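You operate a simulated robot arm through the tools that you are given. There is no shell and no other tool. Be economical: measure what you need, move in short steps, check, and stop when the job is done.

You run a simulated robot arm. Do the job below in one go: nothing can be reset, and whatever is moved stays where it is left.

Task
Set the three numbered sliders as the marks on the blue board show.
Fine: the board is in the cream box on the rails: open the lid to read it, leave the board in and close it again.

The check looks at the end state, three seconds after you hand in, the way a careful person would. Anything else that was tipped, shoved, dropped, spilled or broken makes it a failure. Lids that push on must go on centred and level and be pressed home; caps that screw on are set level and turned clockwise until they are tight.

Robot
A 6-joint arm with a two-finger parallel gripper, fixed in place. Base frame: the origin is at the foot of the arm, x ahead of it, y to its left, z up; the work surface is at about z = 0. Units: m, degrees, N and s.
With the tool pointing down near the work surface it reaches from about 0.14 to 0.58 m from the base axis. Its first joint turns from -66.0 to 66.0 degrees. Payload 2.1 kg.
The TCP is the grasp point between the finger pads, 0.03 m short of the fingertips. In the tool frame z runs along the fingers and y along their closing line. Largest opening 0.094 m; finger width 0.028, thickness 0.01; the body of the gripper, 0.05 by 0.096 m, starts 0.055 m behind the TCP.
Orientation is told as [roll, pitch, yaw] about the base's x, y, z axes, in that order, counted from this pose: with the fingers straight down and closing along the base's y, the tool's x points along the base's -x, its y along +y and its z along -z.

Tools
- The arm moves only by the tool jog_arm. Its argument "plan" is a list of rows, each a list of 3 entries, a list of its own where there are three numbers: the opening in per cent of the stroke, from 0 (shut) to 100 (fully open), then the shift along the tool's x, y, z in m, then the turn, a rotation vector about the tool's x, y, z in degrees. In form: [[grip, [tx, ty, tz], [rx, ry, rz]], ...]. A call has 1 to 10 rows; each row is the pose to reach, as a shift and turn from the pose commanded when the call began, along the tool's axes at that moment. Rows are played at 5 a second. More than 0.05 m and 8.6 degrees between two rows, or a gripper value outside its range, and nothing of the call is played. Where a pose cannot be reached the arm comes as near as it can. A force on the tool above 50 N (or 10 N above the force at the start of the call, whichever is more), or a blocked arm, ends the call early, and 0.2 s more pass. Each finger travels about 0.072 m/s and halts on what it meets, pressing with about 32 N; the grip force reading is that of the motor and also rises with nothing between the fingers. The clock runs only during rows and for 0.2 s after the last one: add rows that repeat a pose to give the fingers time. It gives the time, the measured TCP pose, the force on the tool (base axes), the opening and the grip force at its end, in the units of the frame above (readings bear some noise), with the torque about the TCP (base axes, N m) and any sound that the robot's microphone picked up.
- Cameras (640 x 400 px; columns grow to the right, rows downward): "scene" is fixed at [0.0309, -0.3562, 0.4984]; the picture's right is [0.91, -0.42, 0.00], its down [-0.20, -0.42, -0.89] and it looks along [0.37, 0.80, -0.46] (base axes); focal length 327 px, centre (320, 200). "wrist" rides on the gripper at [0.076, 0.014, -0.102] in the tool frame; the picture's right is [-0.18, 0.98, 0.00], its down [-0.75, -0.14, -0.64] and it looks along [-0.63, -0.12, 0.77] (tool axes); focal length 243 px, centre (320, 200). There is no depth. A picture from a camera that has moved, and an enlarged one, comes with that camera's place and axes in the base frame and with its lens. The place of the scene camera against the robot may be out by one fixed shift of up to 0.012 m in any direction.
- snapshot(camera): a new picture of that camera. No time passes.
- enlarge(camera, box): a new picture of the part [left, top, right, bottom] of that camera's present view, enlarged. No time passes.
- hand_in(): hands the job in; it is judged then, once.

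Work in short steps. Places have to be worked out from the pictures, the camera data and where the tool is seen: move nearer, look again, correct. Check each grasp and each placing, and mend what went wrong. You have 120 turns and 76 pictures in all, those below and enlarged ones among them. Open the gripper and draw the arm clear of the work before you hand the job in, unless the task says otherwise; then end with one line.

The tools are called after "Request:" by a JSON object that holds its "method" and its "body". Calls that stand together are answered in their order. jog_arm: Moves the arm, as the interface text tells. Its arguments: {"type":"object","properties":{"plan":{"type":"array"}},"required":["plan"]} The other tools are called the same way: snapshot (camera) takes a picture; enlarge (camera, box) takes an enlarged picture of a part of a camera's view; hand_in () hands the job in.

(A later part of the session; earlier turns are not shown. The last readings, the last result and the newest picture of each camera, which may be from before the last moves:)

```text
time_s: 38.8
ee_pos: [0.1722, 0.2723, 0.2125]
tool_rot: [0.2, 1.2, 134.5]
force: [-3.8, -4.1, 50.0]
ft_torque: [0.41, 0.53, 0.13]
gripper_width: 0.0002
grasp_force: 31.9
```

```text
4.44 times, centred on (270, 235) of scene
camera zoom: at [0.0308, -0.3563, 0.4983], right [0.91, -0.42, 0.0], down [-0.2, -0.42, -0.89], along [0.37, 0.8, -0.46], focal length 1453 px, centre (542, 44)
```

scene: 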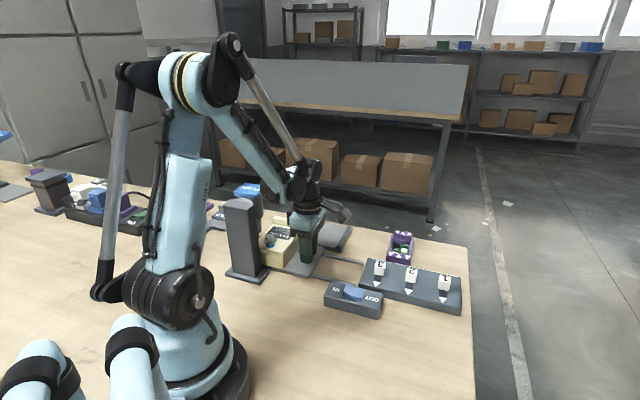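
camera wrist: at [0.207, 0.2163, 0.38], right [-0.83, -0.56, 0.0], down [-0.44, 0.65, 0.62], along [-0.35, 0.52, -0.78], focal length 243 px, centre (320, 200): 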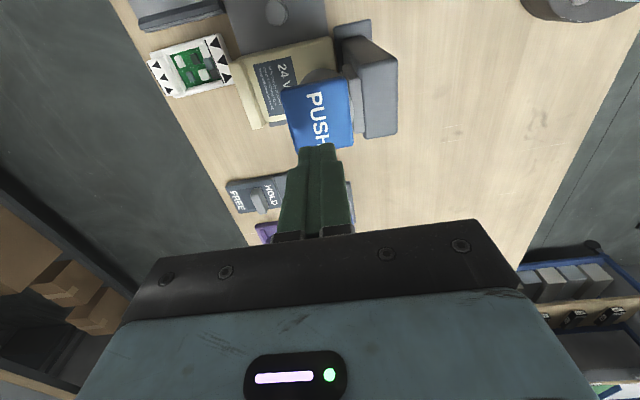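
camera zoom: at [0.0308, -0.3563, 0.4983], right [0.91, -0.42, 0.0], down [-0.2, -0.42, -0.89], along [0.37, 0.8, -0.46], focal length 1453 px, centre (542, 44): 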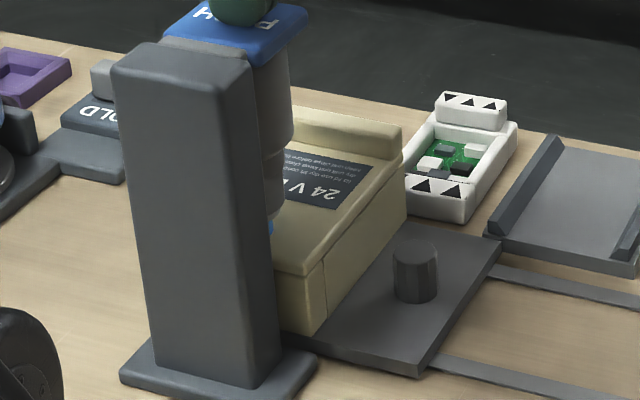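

Pressing steadily at ~50 N, socket on the bolt. Hold for 2 s more, pressing slightly deeper (limit is now 60 N).

Request:
{"method": "jog_arm", "body": {"plan": [[0, [0, 0, 0], [0, 0, 0]], [0, [0, 0, 0], [0, 0, 0]], [0, [0, 0, 0], [0, 0, 0]], [0, [0, 0, 0], [0, 0, 0]], [0, [0, 0, 0], [0, 0, 0]], [0, [0, 0, 0], [0, 0, 0]], [0, [0, 0, 0], [0, 0, 0]], [0, [0, 0, 0], [0, 0, 0]], [0, [0, 0, 0], [0, 0, 0]], [0, [0, 0, 0], [0, 0, 0]]]}}

Request:
{"method": "jog_arm", "body": {"plan": [[0, [0, 0, -0.002], [0, 0, 0]], [0, [0, 0, -0.002], [0, 0, 0]], [0, [0, 0, -0.002], [0, 0, 0]], [0, [0, 0, -0.002], [0, 0, 0]], [0, [0, 0, -0.004], [0, 0, 0]], [0, [0, 0, -0.004], [0, 0, 0]], [0, [0, 0, -0.006], [0, 0, 0]], [0, [0, 0, -0.008], [0, 0, 0]], [0, [0, 0, -0.008], [0, 0, 0]]]}}

Request:
{"method": "enlarge", "body": {"camera": "scene", "box": [230, 190, 310, 280]}}

```text
time_s: 41.0
ee_pos: [0.1723, 0.2708, 0.2126]
tool_rot: [0.3, 1.2, 134.5]
force: [-4.6, -4.6, 50.1]
ft_torque: [0.33, 0.61, 0.04]
gripper_width: 0.0004
grasp_force: 32.1
```

```text
time_s: 43.0
ee_pos: [0.1723, 0.2716, 0.2181]
tool_rot: [0.3, 1.3, 134.5]
force: [1.4, 0.8, 0.4]
ft_torque: [0.0, 0.0, -0.03]
gripper_width: 0.0
grasp_force: 31.9
```

```text
4.44 times, centred on (270, 235) of scene
camera zoom: at [0.0309, -0.3562, 0.4984], right [0.91, -0.42, 0.0], down [-0.2, -0.42, -0.89], along [0.37, 0.8, -0.46], focal length 1453 px, centre (542, 44)
```

zoom: 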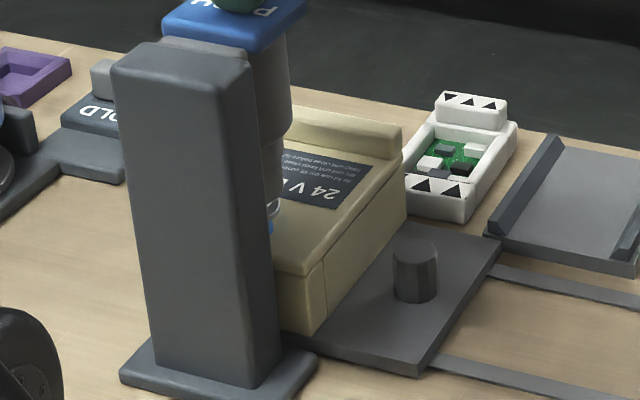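

No motor noise and only ~6 mm travel. Let me inspect the FREE/HOLD wheel station and left side before deciding.

Request:
{"method": "enlarge", "body": {"camera": "scene", "box": [0, 150, 240, 280]}}

Request:
{"method": "enlarge", "body": {"camera": "scene", "box": [255, 200, 295, 245]}}

```text
2.67 times, centred on (120, 215) of scene
camera zoom: at [0.0309, -0.3562, 0.4984], right [0.91, -0.42, 0.0], down [-0.2, -0.42, -0.89], along [0.37, 0.8, -0.46], focal length 872 px, centre (853, 160)
```

zoom: 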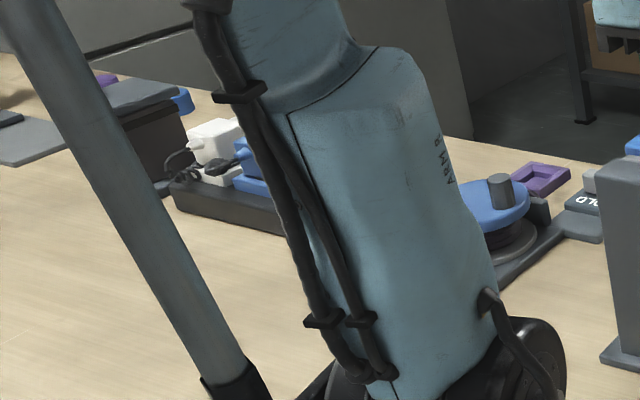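

```text
8.89 times, centred on (275, 222) of scene
camera zoom: at [0.0309, -0.3562, 0.4984], right [0.91, -0.42, 0.0], down [-0.2, -0.42, -0.89], along [0.37, 0.8, -0.46], focal length 2906 px, centre (720, 0)
```

zoom: 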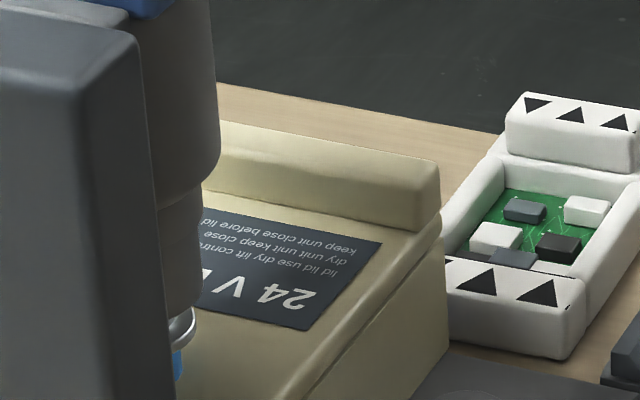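

The other stations are out of reach. I try a much lighter press (z 0.2160→0.2135) in case pressing hard stalls it.

Request:
{"method": "jog_arm", "body": {"plan": [[0, [0, 0, 0.001], [0, 0, 0]], [0, [0, 0, 0.002], [0, 0, 0]], [0, [0, 0, 0.002], [0, 0, 0]], [0, [0, 0, 0.003], [0, 0, 0]], [0, [0, 0, 0.003], [0, 0, 0]]]}}

Request:
{"method": "jog_arm", "body": {"plan": [[0, [0, 0, 0.001], [0, 0, 0]], [0, [0, 0, 0.001], [0, 0, 0]], [0, [0, 0, 0.001], [0, 0, 0]], [0, [0, 0, 0.001], [0, 0, 0]], [0, [0, 0, 0.001], [0, 0, 0]]]}}

Request:
{"method": "jog_arm", "body": {"plan": [[0, [0, 0, 0.001], [0, 0, 0]], [0, [0, 0, 0.001], [0, 0, 0]], [0, [0, 0, 0.001], [0, 0, 0]], [0, [0, 0, 0.001], [0, 0, 0]], [0, [0, 0, 0.001], [0, 0, 0]]]}}

```text
time_s: 44.2
ee_pos: [0.1717, 0.2707, 0.216]
tool_rot: [0.3, 1.3, 134.5]
force: [1.6, 1.3, 1.7]
ft_torque: [0.06, 0.02, 0.0]
gripper_width: 0.0
grasp_force: 32.5
```

```text
time_s: 45.4
ee_pos: [0.1719, 0.2717, 0.2151]
tool_rot: [0.4, 1.2, 134.5]
force: [0.0, 0.2, 1.0]
ft_torque: [0.05, 0.05, 0.06]
gripper_width: 0.0
grasp_force: 31.8
```

```text
time_s: 46.6
ee_pos: [0.1744, 0.2712, 0.2119]
tool_rot: [0.3, 1.4, 134.5]
force: [1.1, -1.1, 1.8]
ft_torque: [-0.05, -0.04, 0.02]
gripper_width: 0.0
grasp_force: 32.5
```

Request:
{"method": "jog_arm", "body": {"plan": [[0, [0, 0, 0.001], [0, 0, 0]], [0, [0, 0, 0.001], [0, 0, 0]], [0, [0, 0, 0.001], [0, 0, 0]], [0, [0, 0, 0.001], [0, 0, 0]], [0, [0, 0, 0.001], [0, 0, 0]]]}}

Request:
{"method": "jog_arm", "body": {"plan": [[0, [0, 0, 0.0006], [0, 0, 0]], [0, [0, 0, 0.0006], [0, 0, 0]], [0, [0, 0, 0.0006], [0, 0, 0]], [0, [0, 0, 0.0006], [0, 0, 0]], [0, [0, 0, 0.0006], [0, 0, 0]], [0, [0, 0, 0.0006], [0, 0, 0]], [0, [0, 0, 0.0006], [0, 0, 0]], [0, [0, 0, 0.0006], [0, 0, 0]]]}}

Request:
{"method": "jog_arm", "body": {"plan": [[0, [0, 0, 0.0006], [0, 0, 0]], [0, [0, 0, 0.0006], [0, 0, 0]], [0, [0, 0, 0.0006], [0, 0, 0]], [0, [0, 0, 0.0006], [0, 0, 0]], [0, [0, 0, 0.0006], [0, 0, 0]], [0, [0, 0, 0.0006], [0, 0, 0]], [0, [0, 0, 0.0006], [0, 0, 0]], [0, [0, 0, 0.0006], [0, 0, 0]]]}}

```text
time_s: 47.8
ee_pos: [0.1736, 0.2705, 0.212]
tool_rot: [0.3, 1.3, 134.5]
force: [-1.3, 1.0, 2.0]
ft_torque: [0.01, 0.02, 0.0]
gripper_width: 0.0
grasp_force: 32.4
```

```text
time_s: 49.6
ee_pos: [0.174, 0.2708, 0.2112]
tool_rot: [0.3, 1.3, 134.4]
force: [-8.2, 3.6, 33.5]
ft_torque: [0.49, 0.52, -0.08]
gripper_width: 0.0
grasp_force: 31.4
```

```text
time_s: 51.4
ee_pos: [0.1725, 0.2718, 0.2115]
tool_rot: [0.4, 1.3, 134.6]
force: [-15.0, -6.3, 47.8]
ft_torque: [0.3, 0.91, 0.32]
gripper_width: 0.0
grasp_force: 31.5
```

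Still nothing audible. I lift off, go back to the knob and slide the carriage out to inspect the bolt.

Request:
{"method": "jog_arm", "body": {"plan": [[0, [0, 0, -0.03], [0, 0, 0]], [0, [0, 0, -0.06], [0, 1.2, 0]], [0, [0.04, -0.006, -0.06], [0, 1.2, 0]], [0, [0.08, -0.012, -0.06], [0, 1.2, 0]], [0, [0.12, -0.025, -0.06], [0, 1.2, 0]], [0, [0.13, -0.036, -0.03], [0, 1.2, 0]], [20, [0.12, -0.036, 0.01], [0, 1.2, 0]], [40, [0.1, -0.036, 0.045], [0, 1.2, 0]], [60, [0.09, -0.036, 0.08], [0, 1.2, 0]], [60, [0.09, -0.036, 0.09], [0, 1.2, 0]]]}}

Request:
{"method": "snapshot", "body": {"camera": "wrist"}}

```text
time_s: 53.6
ee_pos: [0.263, 0.2289, 0.1224]
tool_rot: [0.3, 2.4, 134.5]
force: [-0.4, 0.3, -0.3]
ft_torque: [0.01, 0.01, 0.0]
gripper_width: 0.0566
grasp_force: 0.1
```

```text
34 pictures are left
camera wrist: at [0.3026, 0.1687, 0.2294], right [-0.83, -0.56, 0.0], down [-0.44, 0.66, 0.61], along [-0.34, 0.51, -0.79], focal length 243 px, centre (320, 200)
```

wrist: 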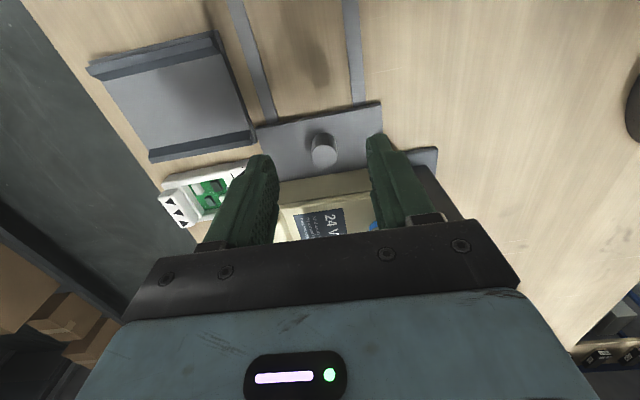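

Knob at (0.247,0.2495). I remove the small tilt and align, then descend.

Request:
{"method": "jog_arm", "body": {"plan": [[60, [-0.013, -0.0015, 0], [0, -1.2, -0.3]], [60, [-0.026, -0.003, 0], [0, -2.4, -0.5]], [60, [-0.026, -0.003, 0.0], [0, -2.4, -0.5]]]}}

```text
time_s: 54.4
ee_pos: [0.2468, 0.249, 0.1207]
tool_rot: [0.2, 0.3, 134.9]
force: [15.8, -23.1, 1.1]
ft_torque: [1.63, 1.18, 0.62]
gripper_width: 0.0565
grasp_force: 0.1
```

Body touches something at this height (28 N); back off, go lower, then forward as before.

Request:
{"method": "jog_arm", "body": {"plan": [[60, [0.02, 0, 0], [0, 0, 0]], [60, [0.04, 0, 0], [0, 0, 0]], [60, [0.04, 0, 0.03], [0, 0, 0]], [60, [0.04, 0, 0.045], [0, 0, 0]]]}}

Request:
{"method": "enlarge", "body": {"camera": "scene", "box": [210, 150, 370, 290]}}

```text
time_s: 55.4
ee_pos: [0.2742, 0.2216, 0.0756]
tool_rot: [0.3, 0.1, 135.1]
force: [0.1, -0.2, 0.7]
ft_torque: [0.01, -0.01, 0.01]
gripper_width: 0.0562
grasp_force: 0.0
```

```text
2.86 times, centred on (290, 220) of scene
camera zoom: at [0.0309, -0.3562, 0.4984], right [0.91, -0.42, 0.0], down [-0.2, -0.42, -0.89], along [0.37, 0.8, -0.46], focal length 934 px, centre (406, 143)
```

zoom: 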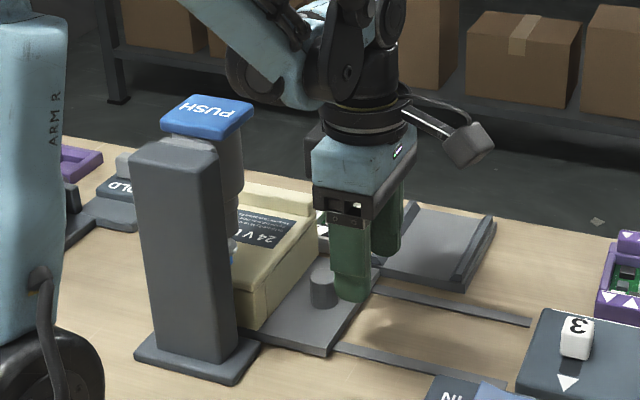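

Now forward 3.8 cm at low height, lower and grip.

Request:
{"method": "jog_arm", "body": {"plan": [[60, [-0.01, 0, 0.006], [0, 0, 0]], [60, [-0.02, 0, 0.006], [0, 0, 0]], [60, [-0.03, 0, 0.01], [0, 0, 0]], [60, [-0.037, 0, 0.02], [0, 0, 0]], [60, [-0.037, 0, 0.03], [0, 0, 0]], [0, [-0.037, 0, 0.03], [0, 0, 0]], [0, [-0.037, 0, 0.03], [0, 0, 0]], [0, [-0.037, 0, 0.03], [0, 0, 0]]]}}

```text
time_s: 57.2
ee_pos: [0.2475, 0.2477, 0.0475]
tool_rot: [0.5, 0.2, 135.0]
force: [-14.1, -11.8, -3.8]
ft_torque: [0.06, -0.28, 0.03]
gripper_width: 0.0235
grasp_force: 45.0
```

Gripped. A small push toward the stop verifies whether it is seated.

Request:
{"method": "jog_arm", "body": {"plan": [[0, [-0.002, 0.001, 0], [0, 0, 0]], [0, [-0.004, 0.001, 0], [0, 0, 0]], [0, [-0.006, 0.001, 0], [0, 0, 0]]]}}

Request:
{"method": "snapshot", "body": {"camera": "wrist"}}

```text
time_s: 58.0
ee_pos: [0.2455, 0.2486, 0.0465]
tool_rot: [0.4, 1.0, 134.8]
force: [15.2, -40.9, 3.2]
ft_torque: [-0.36, -0.7, 0.13]
gripper_width: 0.0239
grasp_force: 44.9
```

```text
32 pictures are left
camera wrist: at [0.2888, 0.1859, 0.152], right [-0.83, -0.56, 0.0], down [-0.44, 0.64, 0.63], along [-0.36, 0.52, -0.78], focal length 243 px, centre (320, 200)
```

wrist: 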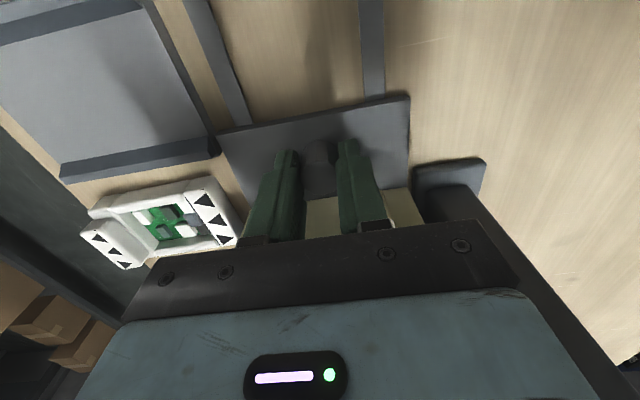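

Torque shows the force acts at the knob: stop is genuine. Slide the carriage back out.

Request:
{"method": "jog_arm", "body": {"plan": [[0, [0.008, 0, 0], [0, 0, 0]], [0, [0.02, 0, 0], [0, 0, 0]], [0, [0.032, 0, 0], [0, 0, 0]], [0, [0.044, 0, 0], [0, 0, 0]], [0, [0.056, 0, 0], [0, 0, 0]], [0, [0.068, 0, 0], [0, 0, 0]], [0, [0.08, 0, 0], [0, 0, 0]], [0, [0.092, 0, 0], [0, 0, 0]], [0, [0.104, 0, 0], [0, 0, 0]], [0, [0.116, 0, 0], [0, 0, 0]]]}}

Request:
{"method": "enlarge", "body": {"camera": "scene", "box": [250, 190, 350, 280]}}

```text
time_s: 60.2
ee_pos: [0.3263, 0.1697, 0.0476]
tool_rot: [0.4, 0.2, 135.1]
force: [-12.1, -11.0, -8.6]
ft_torque: [0.15, -0.2, -0.05]
gripper_width: 0.0233
grasp_force: 44.8
```

```text
4.44 times, centred on (300, 235) of scene
camera zoom: at [0.0309, -0.3561, 0.4984], right [0.91, -0.42, 0.0], down [-0.2, -0.42, -0.89], along [0.37, 0.8, -0.46], focal length 1453 px, centre (409, 44)
```

zoom: 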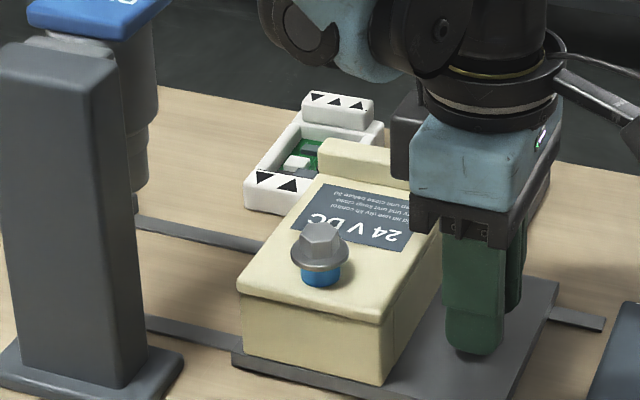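

The blue band seems slightly taller than at the start. I slide the last bit to the home end, release, and compare.

Request:
{"method": "jog_arm", "body": {"plan": [[0, [0.006, 0, 0], [0, 0, 0]], [0, [0.012, 0, 0], [0, 0, 0]], [0, [0.016, 0, 0], [0, 0, 0]], [0, [0.02, 0, 0], [0, 0, 0]], [0, [0.0215, 0, 0], [0, 0, 0]], [40, [0.0205, 0, 0], [0, 0, 0]], [60, [0.0205, 0, 0], [0, 0, 0]], [60, [0.0205, 0, -0.04], [0, 0, 0]], [60, [0.0205, 0, -0.08], [0, 0, 0]]]}}

Request:
{"method": "enlarge", "body": {"camera": "scene", "box": [280, 200, 360, 290]}}

Request:
{"method": "enlarge", "body": {"camera": "scene", "box": [290, 225, 330, 265]}}

```text
time_s: 62.2
ee_pos: [0.3407, 0.1569, 0.1282]
tool_rot: [0.3, 0.1, 134.9]
force: [-0.2, 0.5, 0.9]
ft_torque: [0.04, -0.03, 0.03]
gripper_width: 0.0567
grasp_force: 0.1
```

```text
4.44 times, centred on (320, 245) of scene
camera zoom: at [0.0309, -0.3562, 0.4984], right [0.91, -0.42, 0.0], down [-0.2, -0.42, -0.89], along [0.37, 0.8, -0.46], focal length 1453 px, centre (320, 0)
```

zoom: 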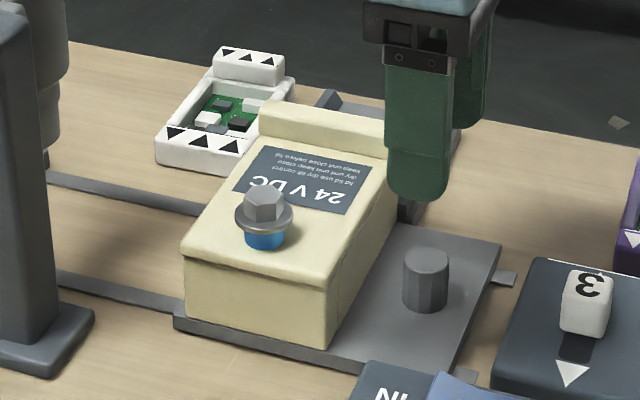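

```text
10.00 times, centred on (310, 245) of scene
camera zoom: at [0.0309, -0.3562, 0.4984], right [0.91, -0.42, 0.0], down [-0.2, -0.42, -0.89], along [0.37, 0.8, -0.46], focal length 3269 px, centre (420, -250)
```

zoom: 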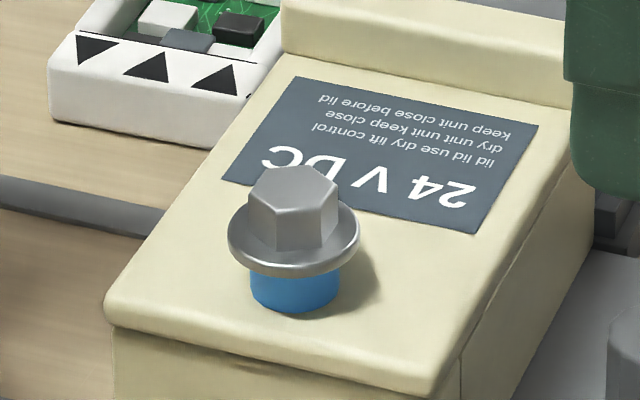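

The bolt looks identical to the start, i.e. blue band already showing: perhaps it is already "out". I go above the ridge at the lid's far end (≈(0.328,0.245)) to look at how the lid opens.

Request:
{"method": "jog_arm", "body": {"plan": [[70, [-0.02, -0.02, -0.02], [0, 0, 0]], [70, [-0.04, -0.04, -0.03], [0, 0, 0]], [70, [-0.0725, -0.0545, -0.03], [0, 0, 0]], [70, [-0.0725, -0.0545, -0.03], [0, 0, 0]]]}}

Request:
{"method": "snapshot", "body": {"camera": "wrist"}}

Request:
{"method": "enlarge", "body": {"camera": "scene", "box": [290, 190, 370, 280]}}

```text
time_s: 63.2
ee_pos: [0.3303, 0.247, 0.1581]
tool_rot: [0.3, 0.0, 135.0]
force: [0.6, -0.9, -0.7]
ft_torque: [0.02, 0.02, 0.03]
gripper_width: 0.0656
grasp_force: 0.1
```

```text
28 pictures are left
camera wrist: at [0.3732, 0.1833, 0.2619], right [-0.83, -0.56, 0.0], down [-0.43, 0.64, 0.64], along [-0.36, 0.53, -0.77], focal length 243 px, centre (320, 200)
```

wrist: 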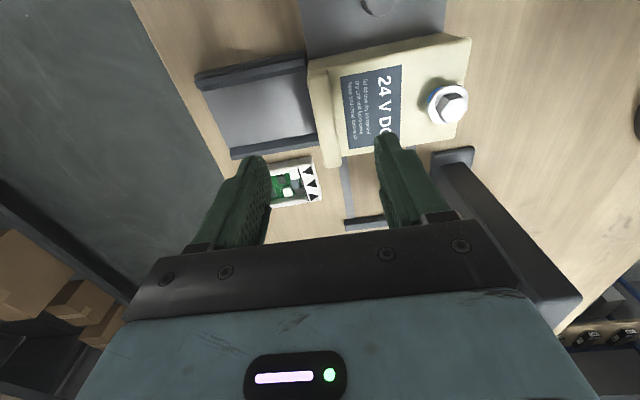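

```text
4.44 times, centred on (330, 235) of scene
camera zoom: at [0.0309, -0.3562, 0.4984], right [0.91, -0.42, 0.0], down [-0.2, -0.42, -0.89], along [0.37, 0.8, -0.46], focal length 1453 px, centre (276, 44)
```

zoom: 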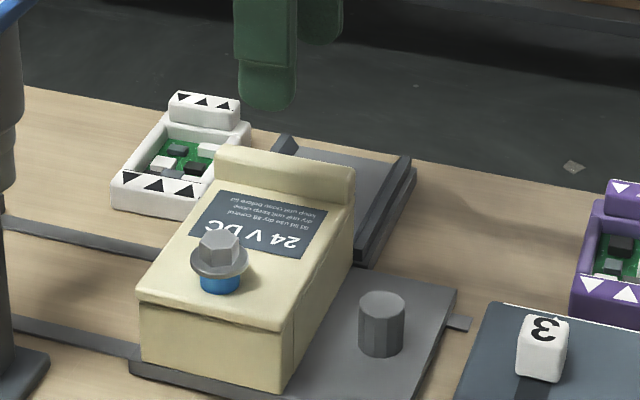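

The ridge centre is right below the TCP. I descend so the tips straddle it (TCP≈0.08) and grip.

Request:
{"method": "jog_arm", "body": {"plan": [[70, [0, 0, 0.03], [0, 0, 0]], [70, [0, 0, 0.06], [0, 0, 0]], [70, [0, 0, 0.07], [0, 0, 0]], [70, [0, 0, 0.076], [0, 0, 0]], [0, [0, 0, 0.076], [0, 0, 0]], [0, [0, 0, 0.076], [0, 0, 0]], [0, [0, 0, 0.076], [0, 0, 0]], [0, [0, 0, 0.076], [0, 0, 0]]]}}

Request:
{"method": "enlarge", "body": {"camera": "scene", "box": [290, 190, 370, 280]}}

```text
time_s: 64.1
ee_pos: [0.3269, 0.2454, 0.0901]
tool_rot: [0.6, 0.1, 135.0]
force: [1.3, 0.6, 9.4]
ft_torque: [-0.15, 0.29, -0.05]
gripper_width: 0.0654
grasp_force: 0.1
stopped in row 4: the force on the tool passed its limit at 82 N (the readings are from after the stop); the commanded pose is now the measured one
```

```text
4.44 times, centred on (330, 235) of scene
camera zoom: at [0.0309, -0.3562, 0.4984], right [0.91, -0.42, 0.0], down [-0.2, -0.42, -0.89], along [0.37, 0.8, -0.46], focal length 1453 px, centre (276, 44)
```

zoom: 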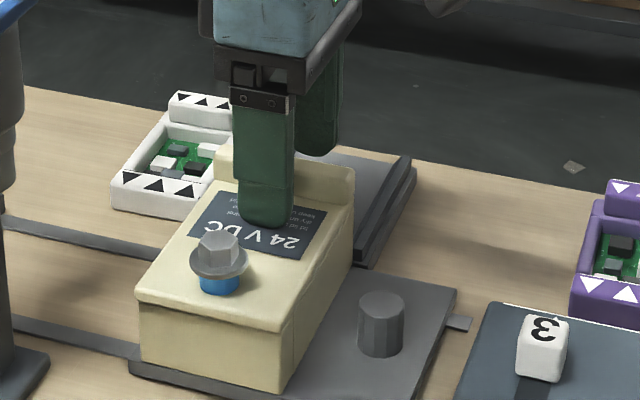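

Lid surface is at z≈0.06 (inner finger touched). Raise 2 mm and close on the ridge.

Request:
{"method": "jog_arm", "body": {"plan": [[70, [0, 0, -0.002], [0, 0, 0]], [0, [0, 0, -0.002], [0, 0, 0]], [0, [0, 0, -0.002], [0, 0, 0]], [0, [0, 0, -0.002], [0, 0, 0]], [0, [0, 0, -0.002], [0, 0, 0]]]}}

```text
time_s: 65.3
ee_pos: [0.3261, 0.2449, 0.0909]
tool_rot: [0.8, 0.1, 135.0]
force: [-12.8, -9.7, 2.7]
ft_torque: [0.02, -0.28, -0.02]
gripper_width: 0.0159
grasp_force: 45.9
```

Ridge gripped (16 mm). Test gently: pull 6 mm along +v (sliding direction over the tray).

Request:
{"method": "jog_arm", "body": {"plan": [[0, [0, -0.002, 0], [0, 0, 0]], [0, [0, -0.004, 0], [0, 0, 0]], [0, [0, -0.006, 0], [0, 0, 0]]]}}

```text
time_s: 66.0
ee_pos: [0.3259, 0.2448, 0.0913]
tool_rot: [1.8, 0.1, 134.9]
force: [-4.4, -3.5, -0.9]
ft_torque: [0.39, -0.36, -0.02]
gripper_width: 0.0159
grasp_force: 45.1
stopped in row 3: the force on the tool passed its limit at 53 N (the readings are from after the stop); the commanded pose is now the measured one
```

Sliding is blocked. Test a gentle lift.

Request:
{"method": "jog_arm", "body": {"plan": [[0, [0, 0.0, -0.002], [-1, 0, 0]], [0, [0, 0.0, -0.004], [-1, 0, 0]], [0, [0, 0.0, -0.006], [-1, 0, 0]]]}}

Request:
{"method": "enlarge", "body": {"camera": "scene", "box": [290, 190, 370, 280]}}

```text
time_s: 66.8
ee_pos: [0.3271, 0.2444, 0.0979]
tool_rot: [2.7, 0.2, 135.0]
force: [-0.2, -1.4, -42.1]
ft_torque: [0.32, -0.33, 0.12]
gripper_width: 0.0161
grasp_force: 45.4
```

```text
4.44 times, centred on (330, 235) of scene
camera zoom: at [0.031, -0.3561, 0.4984], right [0.91, -0.42, 0.0], down [-0.2, -0.42, -0.89], along [0.37, 0.8, -0.46], focal length 1453 px, centre (276, 44)
```

zoom: 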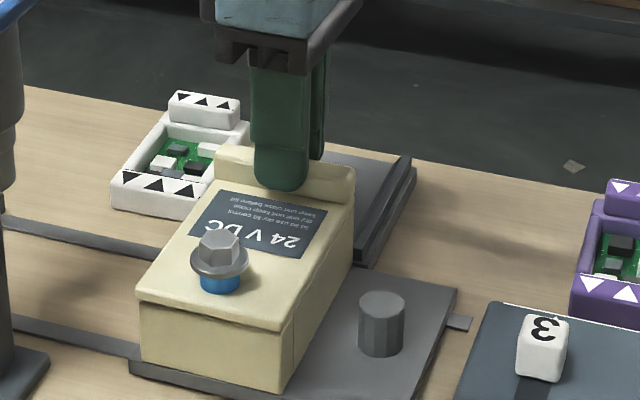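

Neither sliding nor lifting at the ridge works (bolt holds, or it hinges there). I release and go above the bolt head for a closer look.

Request:
{"method": "jog_arm", "body": {"plan": [[20, [0, 0, 0.003], [0, 0, 0]], [50, [0, 0, 0], [-1, 0, 0]], [70, [0, 0, -0.02], [-2.5, 0, 0]], [70, [0, 0.02, -0.04], [-2.5, 0, 0]], [60, [0, 0.05, -0.05], [-2.5, 0, 0]], [50, [0, 0.08, -0.05], [-2.5, 0, 0]], [50, [0, 0.098, -0.05], [-2.5, 0, 0]]]}}

Request:
{"method": "snapshot", "body": {"camera": "wrist"}}

```text
time_s: 68.4
ee_pos: [0.2589, 0.1785, 0.1515]
tool_rot: [5.2, 0.1, 135.0]
force: [0.2, 0.1, -0.2]
ft_torque: [-0.01, 0.01, 0.0]
gripper_width: 0.0469
grasp_force: 0.0
```

```text
24 pictures are left
camera wrist: at [0.3091, 0.1204, 0.2569], right [-0.82, -0.56, 0.09], down [-0.39, 0.67, 0.63], along [-0.41, 0.48, -0.78], focal length 243 px, centre (320, 200)
```

wrist: 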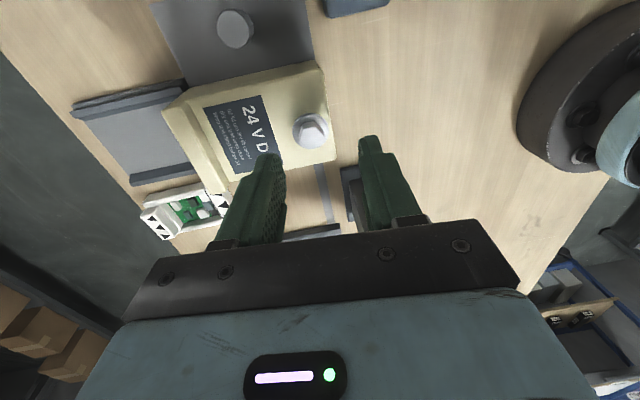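

Undo the 5° tilt, then look at hex orientation.

Request:
{"method": "jog_arm", "body": {"plan": [[50, [0.001, 0.001, 0], [2.6, 0, 0]], [50, [0.001, 0.001, 0], [5.2, 0, 0]], [50, [0.001, 0.001, 0], [5.2, 0, 0]]]}}

Request:
{"method": "enlarge", "body": {"camera": "wrist", "box": [250, 70, 390, 170]}}

```text
time_s: 69.2
ee_pos: [0.2595, 0.1769, 0.1518]
tool_rot: [0.0, 0.1, 135.0]
force: [-0.4, 0.1, -0.1]
ft_torque: [-0.01, 0.0, -0.05]
gripper_width: 0.0472
grasp_force: 0.0
```

```text
4.00 times, centred on (320, 120) of wrist
camera zoom: at [0.3033, 0.1119, 0.2559], right [-0.83, -0.56, 0.0], down [-0.43, 0.63, 0.64], along [-0.36, 0.53, -0.77], focal length 970 px, centre (320, 520)
```

zoom: 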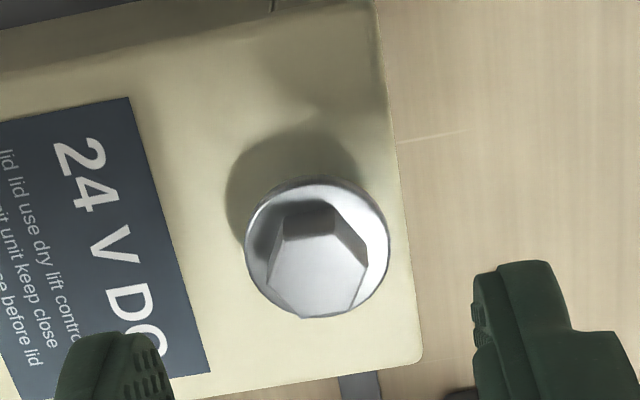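

Hex flats face the closing direction well. Descend so the tips flank the hex and grip it.

Request:
{"method": "jog_arm", "body": {"plan": [[50, [-0.001, 0, 0.025], [0, 0, 0]], [50, [-0.002, 0, 0.04], [0, 0, 0]], [50, [-0.002, 0, 0.044], [0, 0, 0]], [50, [-0.002, 0, 0.047], [0, 0, 0]], [0, [-0.002, 0, 0.047], [0, 0, 0]], [0, [-0.002, 0, 0.047], [0, 0, 0]], [0, [-0.002, 0, 0.047], [0, 0, 0]]]}}

Request:
{"method": "enlarge", "body": {"camera": "scene", "box": [280, 200, 350, 270]}}

```text
time_s: 70.8
ee_pos: [0.257, 0.1777, 0.106]
tool_rot: [0.0, 0.1, 135.1]
force: [0.2, 1.6, -0.4]
ft_torque: [-0.08, -0.08, -0.01]
gripper_width: 0.0279
grasp_force: 45.2
```

```text
5.71 times, centred on (315, 235) of scene
camera zoom: at [0.0309, -0.3562, 0.4984], right [0.91, -0.42, 0.0], down [-0.2, -0.42, -0.89], along [0.37, 0.8, -0.46], focal length 1868 px, centre (349, 0)
```

zoom: 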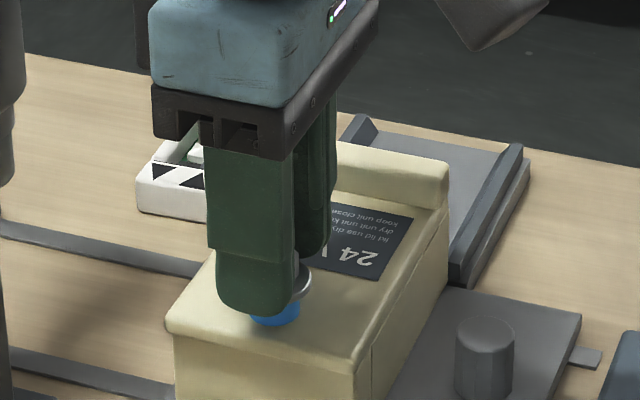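

The flange (28 mm) is gripped. Test a gentle lift of 4 mm.

Request:
{"method": "jog_arm", "body": {"plan": [[0, [0, 0, -0.0015], [0, 0, 0]], [0, [0, 0, -0.003], [0, 0, 0]], [0, [0, 0, -0.0045], [0, 0, 0]]]}}

Request:
{"method": "enlarge", "body": {"camera": "scene", "box": [280, 200, 350, 270]}}

```text
time_s: 71.6
ee_pos: [0.2578, 0.1768, 0.1092]
tool_rot: [0.0, 0.1, 134.9]
force: [-3.9, 3.5, -34.9]
ft_torque: [0.23, -0.11, 0.02]
gripper_width: 0.0182
grasp_force: 44.8
```

```text
5.71 times, centred on (315, 235) of scene
camera zoom: at [0.031, -0.3561, 0.4984], right [0.91, -0.42, 0.0], down [-0.2, -0.42, -0.89], along [0.37, 0.8, -0.46], focal length 1868 px, centre (349, 0)
```

zoom: 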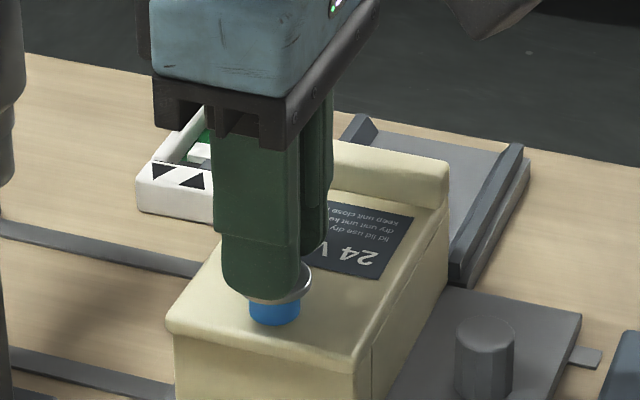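

It slipped onto the hex (18 mm) and the bolt held. Now test a counter-clockwise turn by hand.

Request:
{"method": "jog_arm", "body": {"plan": [[0, [0, 0, 0.0015], [0, 0, 0]], [0, [0, 0, 0.0015], [0, 0, -4]], [0, [0, 0, 0.0015], [0, 0, -8]], [0, [0, 0, 0.0015], [0, 0, -12]], [0, [0, 0, 0.0015], [0, 0, -16]], [0, [0, 0, 0.0015], [0, 0, -20]]]}}

Request:
{"method": "enlarge", "body": {"camera": "scene", "box": [280, 200, 350, 270]}}

```text
time_s: 73.0
ee_pos: [0.2579, 0.1762, 0.1079]
tool_rot: [0.1, 0.1, 155.0]
force: [1.8, 1.1, -0.6]
ft_torque: [-0.08, -0.22, 0.03]
gripper_width: 0.0174
grasp_force: 44.6
```

```text
5.71 times, centred on (315, 235) of scene
camera zoom: at [0.0309, -0.3562, 0.4984], right [0.91, -0.42, 0.0], down [-0.2, -0.42, -0.89], along [0.37, 0.8, -0.46], focal length 1868 px, centre (349, 0)
```

zoom: 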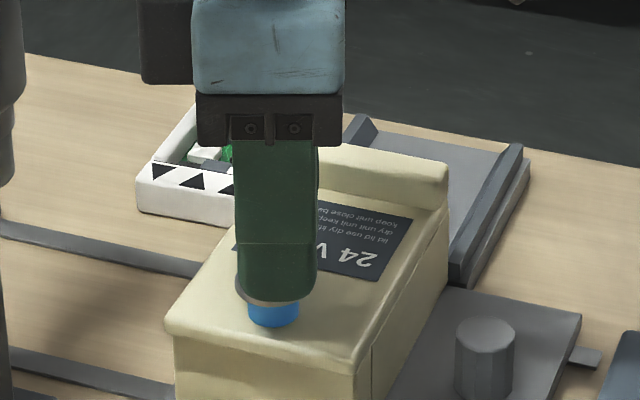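

It turned 20° almost without torque. Continue another 40° CCW and check torque.

Request:
{"method": "jog_arm", "body": {"plan": [[0, [0, 0, 0], [0, 0, -6]], [0, [0, 0, 0], [0, 0, -12]], [0, [0, 0, 0], [0, 0, -18]], [0, [0, 0, 0], [0, 0, -24]], [0, [0, 0, 0], [0, 0, -30]], [0, [0, 0, 0], [0, 0, -36]], [0, [0, 0, 0], [0, 0, -40]]]}}

```text
time_s: 74.6
ee_pos: [0.2588, 0.1765, 0.1083]
tool_rot: [0.2, 0.0, -164.9]
force: [-0.9, 1.6, 0.6]
ft_torque: [0.29, -0.25, -0.07]
gripper_width: 0.0175
grasp_force: 44.8
```

Width stayed 17.5 mm: the bolt turns with the gripper. Continue CCW further.

Request:
{"method": "jog_arm", "body": {"plan": [[0, [0, 0, 0], [0, 0, -8]], [0, [0, 0, 0], [0, 0, -16]], [0, [0, 0, 0], [0, 0, -24]], [0, [0, 0, 0], [0, 0, -32]], [0, [0, 0, 0], [0, 0, -40]], [0, [0, 0, 0], [0, 0, -48]], [0, [0, 0, 0], [0, 0, -56]], [0, [0, 0, 0], [0, 0, -64]], [0, [0, 0, 0], [0, 0, -72]], [0, [0, 0, 0], [0, 0, -80]]]}}

Request:
{"method": "enlarge", "body": {"camera": "scene", "box": [280, 200, 350, 270]}}

```text
time_s: 75.4
ee_pos: [0.2232, 0.217, 0.1081]
tool_rot: [1.4, 0.4, -142.0]
force: [10.5, -10.4, -3.1]
ft_torque: [1.14, 0.7, 0.31]
gripper_width: 0.0182
grasp_force: 44.4
out of reach, approached as far as the arm can: row 2, 3, 4
stopped in row 4: the force on the tool passed its limit at 122 N (the readings are from after the stop); the commanded pose is now the measured one
```

```text
5.71 times, centred on (315, 235) of scene
camera zoom: at [0.0309, -0.3562, 0.4984], right [0.91, -0.42, 0.0], down [-0.2, -0.42, -0.89], along [0.37, 0.8, -0.46], focal length 1868 px, centre (349, 0)
```

zoom: 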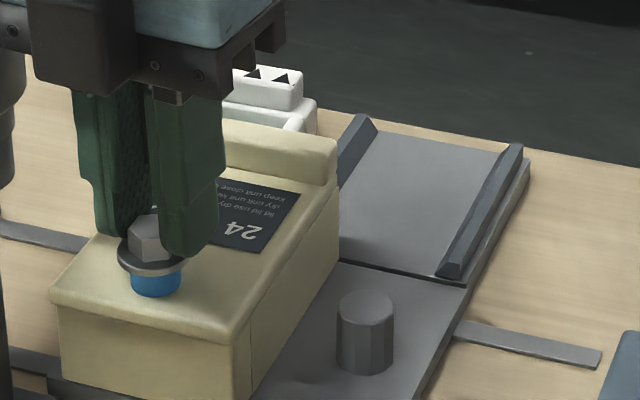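

The wrist limit pulled the carriage ~5 cm along the rails. I release, rise clear and check for harm.

Request:
{"method": "jog_arm", "body": {"plan": [[20, [0, 0, 0], [0, 0, 0]], [50, [0, 0, 0], [0, 0, 0]], [50, [0, 0, -0.03], [0, 0, 0]], [50, [0, 0, -0.07], [0, 0, 0]], [50, [0, 0, -0.11], [0, 0, 0]]]}}

Request:
{"method": "enlarge", "body": {"camera": "scene", "box": [220, 170, 380, 290]}}

Request:
{"method": "enlarge", "body": {"camera": "scene", "box": [280, 225, 320, 265]}}

```text
time_s: 76.6
ee_pos: [0.2196, 0.2181, 0.2185]
tool_rot: [1.2, 0.2, -141.9]
force: [-0.3, 0.0, -0.5]
ft_torque: [-0.01, 0.01, -0.02]
gripper_width: 0.0471
grasp_force: 0.0
```

```text
3.33 times, centred on (300, 230) of scene
camera zoom: at [0.0309, -0.3562, 0.4984], right [0.91, -0.42, 0.0], down [-0.2, -0.42, -0.89], along [0.37, 0.8, -0.46], focal length 1090 px, centre (387, 100)
```

zoom: 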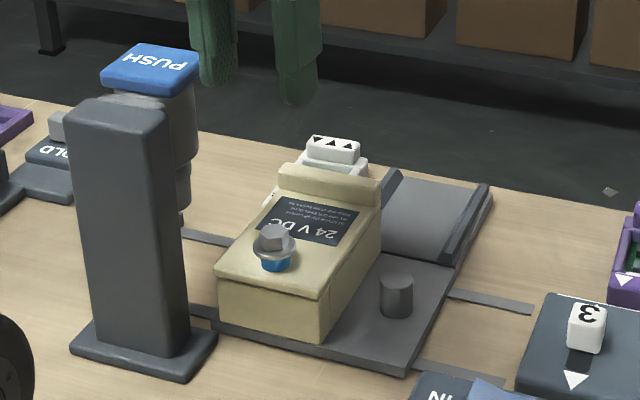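

```text
10.00 times, centred on (300, 245) of scene
camera zoom: at [0.0309, -0.3562, 0.4984], right [0.91, -0.42, 0.0], down [-0.2, -0.42, -0.89], along [0.37, 0.8, -0.46], focal length 3269 px, centre (520, -250)
```

zoom: 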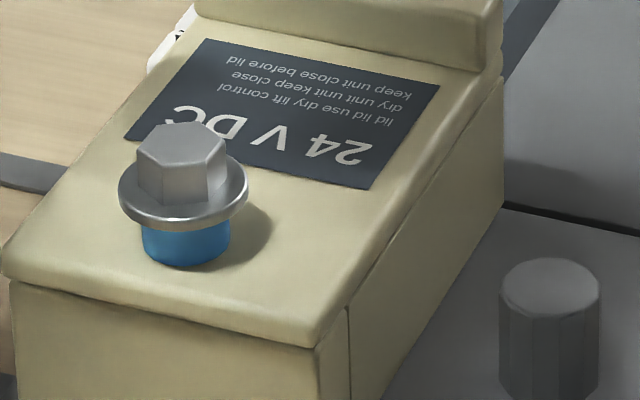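

No harm seen; the carriage stands about 5 cm from home. I turn back to yaw 135 above its knob (~(0.302,0.192)) to bring it home.

Request:
{"method": "jog_arm", "body": {"plan": [[50, [0.005, 0.007, 0], [0, 0, 8]], [50, [0.01, 0.014, 0], [0, 0, 16]], [50, [0.015, 0.021, 0], [0, 0, 24]], [50, [0.02, 0.028, 0], [0, 0, 32]], [50, [0.025, 0.035, 0], [0, 0, 40]], [50, [0.03, 0.042, 0], [0, 0, 48]], [50, [0.035, 0.05, 0], [0, 0, 56]], [50, [0.04, 0.058, 0], [0, 0, 64]], [60, [0.045, 0.065, 0], [0, 0, 72]], [60, [0.049, 0.071, 0], [0, 0, 80]]]}}

Request:
{"method": "jog_arm", "body": {"plan": [[60, [0, 0, 0.03], [0, 0, 3]], [60, [0, 0, 0.06], [0, 0, 3]], [60, [0, 0, 0.09], [0, 0, 3]]]}}

Request:
{"method": "snapshot", "body": {"camera": "wrist"}}

```text
time_s: 78.8
ee_pos: [0.303, 0.1927, 0.2185]
tool_rot: [-0.1, 1.3, 137.9]
force: [1.4, -0.8, 0.4]
ft_torque: [0.03, 0.03, -0.02]
gripper_width: 0.0562
grasp_force: 0.1
```

```text
time_s: 79.6
ee_pos: [0.3025, 0.1918, 0.1299]
tool_rot: [-0.2, 1.3, 135.0]
force: [-0.2, 0.5, -0.2]
ft_torque: [0.01, -0.01, 0.0]
gripper_width: 0.0564
grasp_force: 0.2
```

```text
16 pictures are left
camera wrist: at [0.3451, 0.1286, 0.2346], right [-0.82, -0.57, -0.01], down [-0.45, 0.64, 0.63], along [-0.35, 0.52, -0.78], focal length 243 px, centre (320, 200)
```

wrist: 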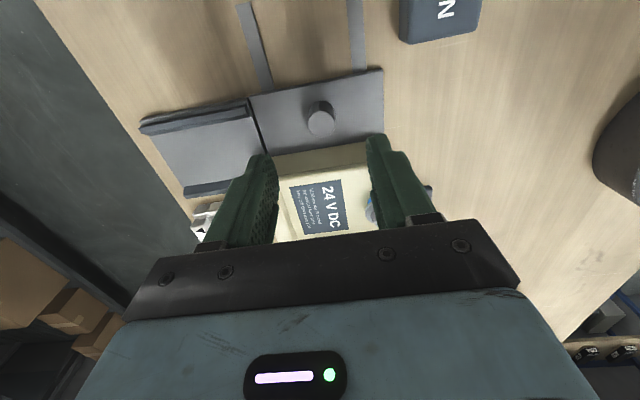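

Knob right below. Descend, grip, and pull home.

Request:
{"method": "jog_arm", "body": {"plan": [[60, [0.001, 0, 0.03], [0, -1.3, 0]], [60, [0.001, 0, 0.06], [0, -1.3, 0]], [60, [0.001, 0, 0.075], [0, -1.3, 0]], [60, [0.001, 0, 0.083], [0, -1.3, 0]], [0, [0.001, 0, 0.083], [0, -1.3, 0]], [0, [0.001, 0, 0.083], [0, -1.3, 0]], [0, [0.001, 0, 0.083], [0, -1.3, 0]]]}}

Request:
{"method": "jog_arm", "body": {"plan": [[0, [0.008, 0, 0], [0, 0, 0]], [0, [0.018, 0, 0], [0, 0, 0]], [0, [0.028, 0, 0], [0, 0, 0]], [0, [0.038, 0, 0], [0, 0, 0]], [0, [0.046, 0, 0], [0, 0, 0]], [0, [0.052, 0, 0], [0, 0, 0]], [0, [0.055, 0, 0], [0, 0, 0]]]}}

```text
time_s: 81.2
ee_pos: [0.3061, 0.19, 0.0469]
tool_rot: [0.1, -0.1, 135.1]
force: [-15.8, -15.4, -5.9]
ft_torque: [-0.01, -0.06, 0.14]
gripper_width: 0.0235
grasp_force: 45.3
```

```text
time_s: 82.8
ee_pos: [0.3416, 0.1525, 0.0474]
tool_rot: [0.4, -0.7, 135.3]
force: [-46.4, -3.1, 3.8]
ft_torque: [-0.26, -0.05, 0.09]
gripper_width: 0.0237
grasp_force: 45.3
```

Home again. Release, rise, and compare the bolt with the same 10× view as before (did the hand-turn raise it?).

Request:
{"method": "jog_arm", "body": {"plan": [[40, [-0.002, 0, 0], [0, 0.7, 0]], [60, [-0.002, 0, 0], [0, 0.7, 0]], [60, [-0.002, 0, -0.04], [0, 0.7, 0]], [60, [-0.002, 0, -0.08], [0, 0.7, 0]]]}}

Request:
{"method": "enlarge", "body": {"camera": "scene", "box": [290, 225, 330, 265]}}

```text
time_s: 83.8
ee_pos: [0.345, 0.1531, 0.1288]
tool_rot: [-0.1, 0.7, 135.1]
force: [0.6, -0.1, 0.5]
ft_torque: [0.05, 0.0, -0.01]
gripper_width: 0.0563
grasp_force: 0.1
```

```text
10.00 times, centred on (310, 245) of scene
camera zoom: at [0.0309, -0.3562, 0.4984], right [0.91, -0.42, 0.0], down [-0.2, -0.42, -0.89], along [0.37, 0.8, -0.46], focal length 3269 px, centre (420, -250)
```

zoom: 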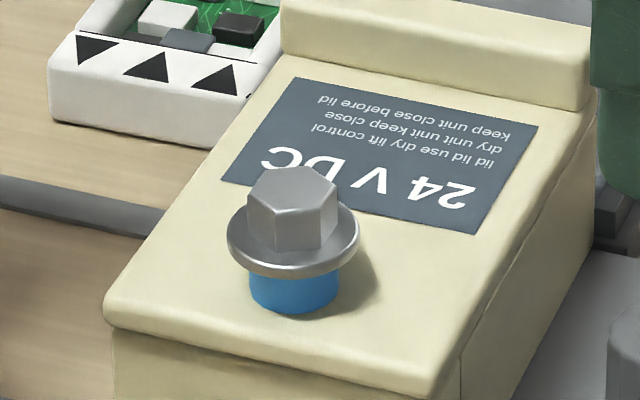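

Bolt is exactly unchanged (my fingers just slipped round it). Next test: the lid may hinge at the ridge, so grip the lid's side edges near the front (yaw 45, closing along the rails) and lift.

Request:
{"method": "jog_arm", "body": {"plan": [[70, [-0.008, 0.005, -0.02], [0, 0, 8.5]], [80, [-0.016, 0.01, -0.03], [0, 0, 17]], [90, [-0.024, 0.015, -0.03], [0, 0, 25.5]], [100, [-0.032, 0.02, -0.03], [0, 0, 34]], [100, [-0.04, 0.025, -0.03], [0, 0, 42]], [100, [-0.048, 0.03, -0.03], [0, 0, 50]], [100, [-0.056, 0.035, -0.03], [0, 0, 58]], [100, [-0.064, 0.04, -0.03], [0, 0, 66]], [100, [-0.072, 0.045, -0.03], [0, 0, 74]], [100, [-0.0782, 0.0502, -0.03], [0, 0, 82]]]}}

Request:
{"method": "jog_arm", "body": {"plan": [[100, [0, 0, 0], [0, 0, 8]], [100, [0, 0, 0.01], [0, -0.7, 8]]]}}

Request:
{"method": "snapshot", "body": {"camera": "wrist"}}

```text
time_s: 86.0
ee_pos: [0.2514, 0.173, 0.1557]
tool_rot: [-0.7, -0.1, 53.0]
force: [0.3, 0.5, -0.6]
ft_torque: [-0.03, -0.02, 0.01]
gripper_width: 0.0941
grasp_force: 0.2
```

```text
time_s: 86.6
ee_pos: [0.2528, 0.1727, 0.1469]
tool_rot: [-0.6, -0.8, 45.1]
force: [0.6, -0.1, -0.2]
ft_torque: [0.0, 0.01, 0.03]
gripper_width: 0.094
grasp_force: 0.1
```

```text
14 pictures are left
camera wrist: at [0.1874, 0.1279, 0.2482], right [-0.56, 0.83, -0.01], down [0.62, 0.43, 0.65], along [0.54, 0.36, -0.76], focal length 243 px, centre (320, 200)
```

wrist: 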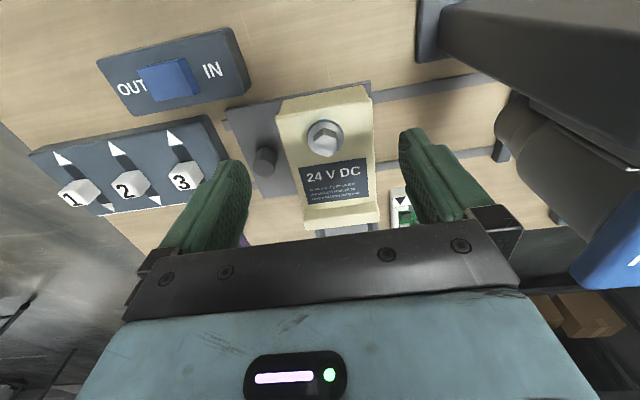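

Clear view: lid ~77 mm wide, centred ~3.5 mm to +u. Descend with full opening to the lid-edge height and close.

Request:
{"method": "jog_arm", "body": {"plan": [[100, [0, 0.0035, 0.02], [0, 0, 0]], [100, [0, 0.0035, 0.04], [0, 0, 0]], [100, [0, 0.0035, 0.055], [0, 0, 0]], [100, [0, 0.0035, 0.064], [0, 0, 0]], [0, [0, 0.0035, 0.064], [0, 0, 0]], [0, [0, 0.0035, 0.064], [0, 0, 0]]]}}

Request:
{"method": "jog_arm", "body": {"plan": [[0, [0, 0, -0.002], [0, 0, 0]], [0, [0, 0, -0.004], [0, 0, 0]], [0, [0, 0, -0.006], [0, 0, 0]]]}}

Request:
{"method": "enlarge", "body": {"camera": "scene", "box": [270, 200, 360, 280]}}

```text
time_s: 88.0
ee_pos: [0.2516, 0.1747, 0.0822]
tool_rot: [-0.7, -0.9, 45.0]
force: [2.7, -1.4, -8.0]
ft_torque: [-0.14, -0.17, -0.38]
gripper_width: 0.0774
grasp_force: 45.1
```

```text
time_s: 88.8
ee_pos: [0.2507, 0.175, 0.0882]
tool_rot: [-0.5, -0.8, 45.1]
force: [0.5, -0.7, -43.6]
ft_torque: [-0.21, 0.24, -0.71]
gripper_width: 0.0778
grasp_force: 44.8
```

```text
5.00 times, centred on (315, 240) of scene
camera zoom: at [0.031, -0.3561, 0.4984], right [0.91, -0.42, 0.0], down [-0.2, -0.42, -0.89], along [0.37, 0.8, -0.46], focal length 1635 px, centre (345, 0)
```

zoom: 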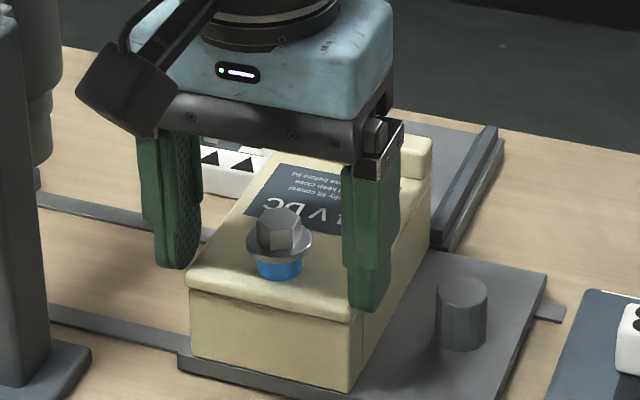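

Lid is firmly locked, so the bolt is what holds it. The driver did nothing with OUT; I test the other rocker setting. Release, rise and move above the IN end (~(0.2915,0.067)).

Request:
{"method": "jog_arm", "body": {"plan": [[60, [0, 0, 0.003], [0, 0, 0]], [100, [0, 0, 0], [0, 0, 0]], [100, [0, 0, -0.03], [0, 0, 0]], [100, [0, 0, -0.065], [0, 0, 0]], [60, [0.012, -0.025, -0.065], [0, 0, 0]], [30, [0.024, -0.05, -0.065], [0, 0, 0]], [0, [0.036, -0.078, -0.065], [0, 0, 0]], [0, [0.0477, -0.1043, -0.06], [0, 0, 0]], [0, [0.0477, -0.1043, -0.03], [0, 0, 0]]]}}

Request:
{"method": "snapshot", "body": {"camera": "wrist"}}

```text
time_s: 90.8
ee_pos: [0.292, 0.0667, 0.1187]
tool_rot: [-0.6, -0.9, 45.1]
force: [-0.4, -0.4, 0.7]
ft_torque: [-0.04, 0.02, 0.02]
gripper_width: 0.0001
grasp_force: 31.8
```

```text
12 pictures are left
camera wrist: at [0.2251, 0.022, 0.2205], right [-0.57, 0.82, -0.01], down [0.62, 0.43, 0.66], along [0.54, 0.37, -0.76], focal length 243 px, centre (320, 200)
```

wrist: 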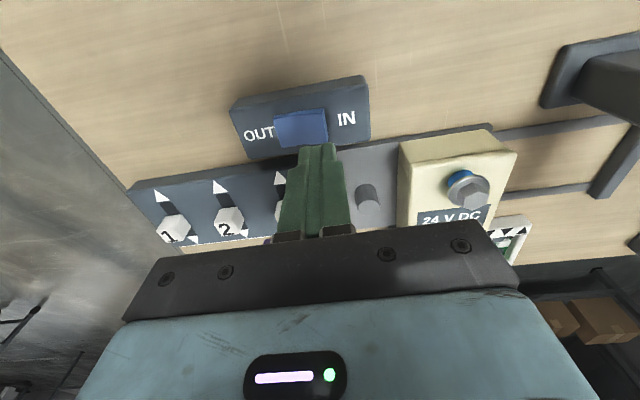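

Slight correction, then press the IN end down until it clicks.

Request:
{"method": "jog_arm", "body": {"plan": [[0, [0.0046, -0.003, 0.02], [0, 0, 0]], [0, [0.0046, -0.003, 0.036], [0, 0, 0]], [0, [0.0046, -0.003, 0.042], [0, 0, 0]], [0, [0.0046, -0.003, 0.046], [0, 0, 0]], [0, [0.0046, -0.003, 0.049], [0, 0, 0]], [0, [0.0046, -0.003, 0.052], [0, 0, 0]], [0, [0.0046, -0.003, 0.055], [0, 0, 0]]]}}

Request:
{"method": "jog_arm", "body": {"plan": [[0, [0, 0, -0.03], [0, 0, 0]], [0, [0, 0, -0.075], [0, 0, 0]]]}}

```text
time_s: 92.2
ee_pos: [0.2916, 0.0626, 0.0685]
tool_rot: [-0.3, -0.7, 45.1]
force: [-3.3, 2.4, 24.3]
ft_torque: [-0.23, 0.04, -0.03]
gripper_width: 0.0
grasp_force: 32.4
heard: click
stopped in row 7: the force on the tool passed its limit at 70 N (the readings are from after the stop); the commanded pose is now the measured one
```

```text
time_s: 92.8
ee_pos: [0.2911, 0.0629, 0.1434]
tool_rot: [-0.4, -0.7, 45.1]
force: [0.1, 0.0, 0.2]
ft_torque: [-0.02, 0.04, -0.01]
gripper_width: 0.0
grasp_force: 31.8
```

IN is set (click). Back to yaw 135 above the knob.

Request:
{"method": "jog_arm", "body": {"plan": [[10, [-0.01, 0.003, 0], [0, 0, -8.5]], [20, [-0.02, 0.006, 0], [0, 0, -17]], [30, [-0.03, 0.009, 0], [0, 0, -25.5]], [40, [-0.04, 0.012, 0], [0, 0, -34]], [60, [-0.05, 0.015, 0], [0, 0, -42]], [60, [-0.06, 0.018, 0], [0, 0, -50]], [60, [-0.07, 0.021, 0], [0, 0, -58]], [60, [-0.08, 0.024, 0], [0, 0, -66]], [60, [-0.09, 0.027, 0], [0, 0, -74]], [60, [-0.0988, 0.029, 0], [0, 0, -82]]]}}

Request:
{"method": "jog_arm", "body": {"plan": [[60, [0, 0, 0], [0, 0, -8]], [60, [0, 0, 0.01], [0, 0, -8]]]}}

```text
time_s: 95.0
ee_pos: [0.3387, 0.1551, 0.1442]
tool_rot: [-0.9, 0.2, 127.3]
force: [0.7, -0.9, -0.1]
ft_torque: [0.02, 0.01, 0.01]
gripper_width: 0.0564
grasp_force: 0.0
```

```text
time_s: 95.6
ee_pos: [0.3407, 0.1534, 0.1344]
tool_rot: [-0.8, 0.3, 135.2]
force: [0.3, 0.4, -0.7]
ft_torque: [0.0, 0.01, -0.01]
gripper_width: 0.0563
grasp_force: 0.2
```

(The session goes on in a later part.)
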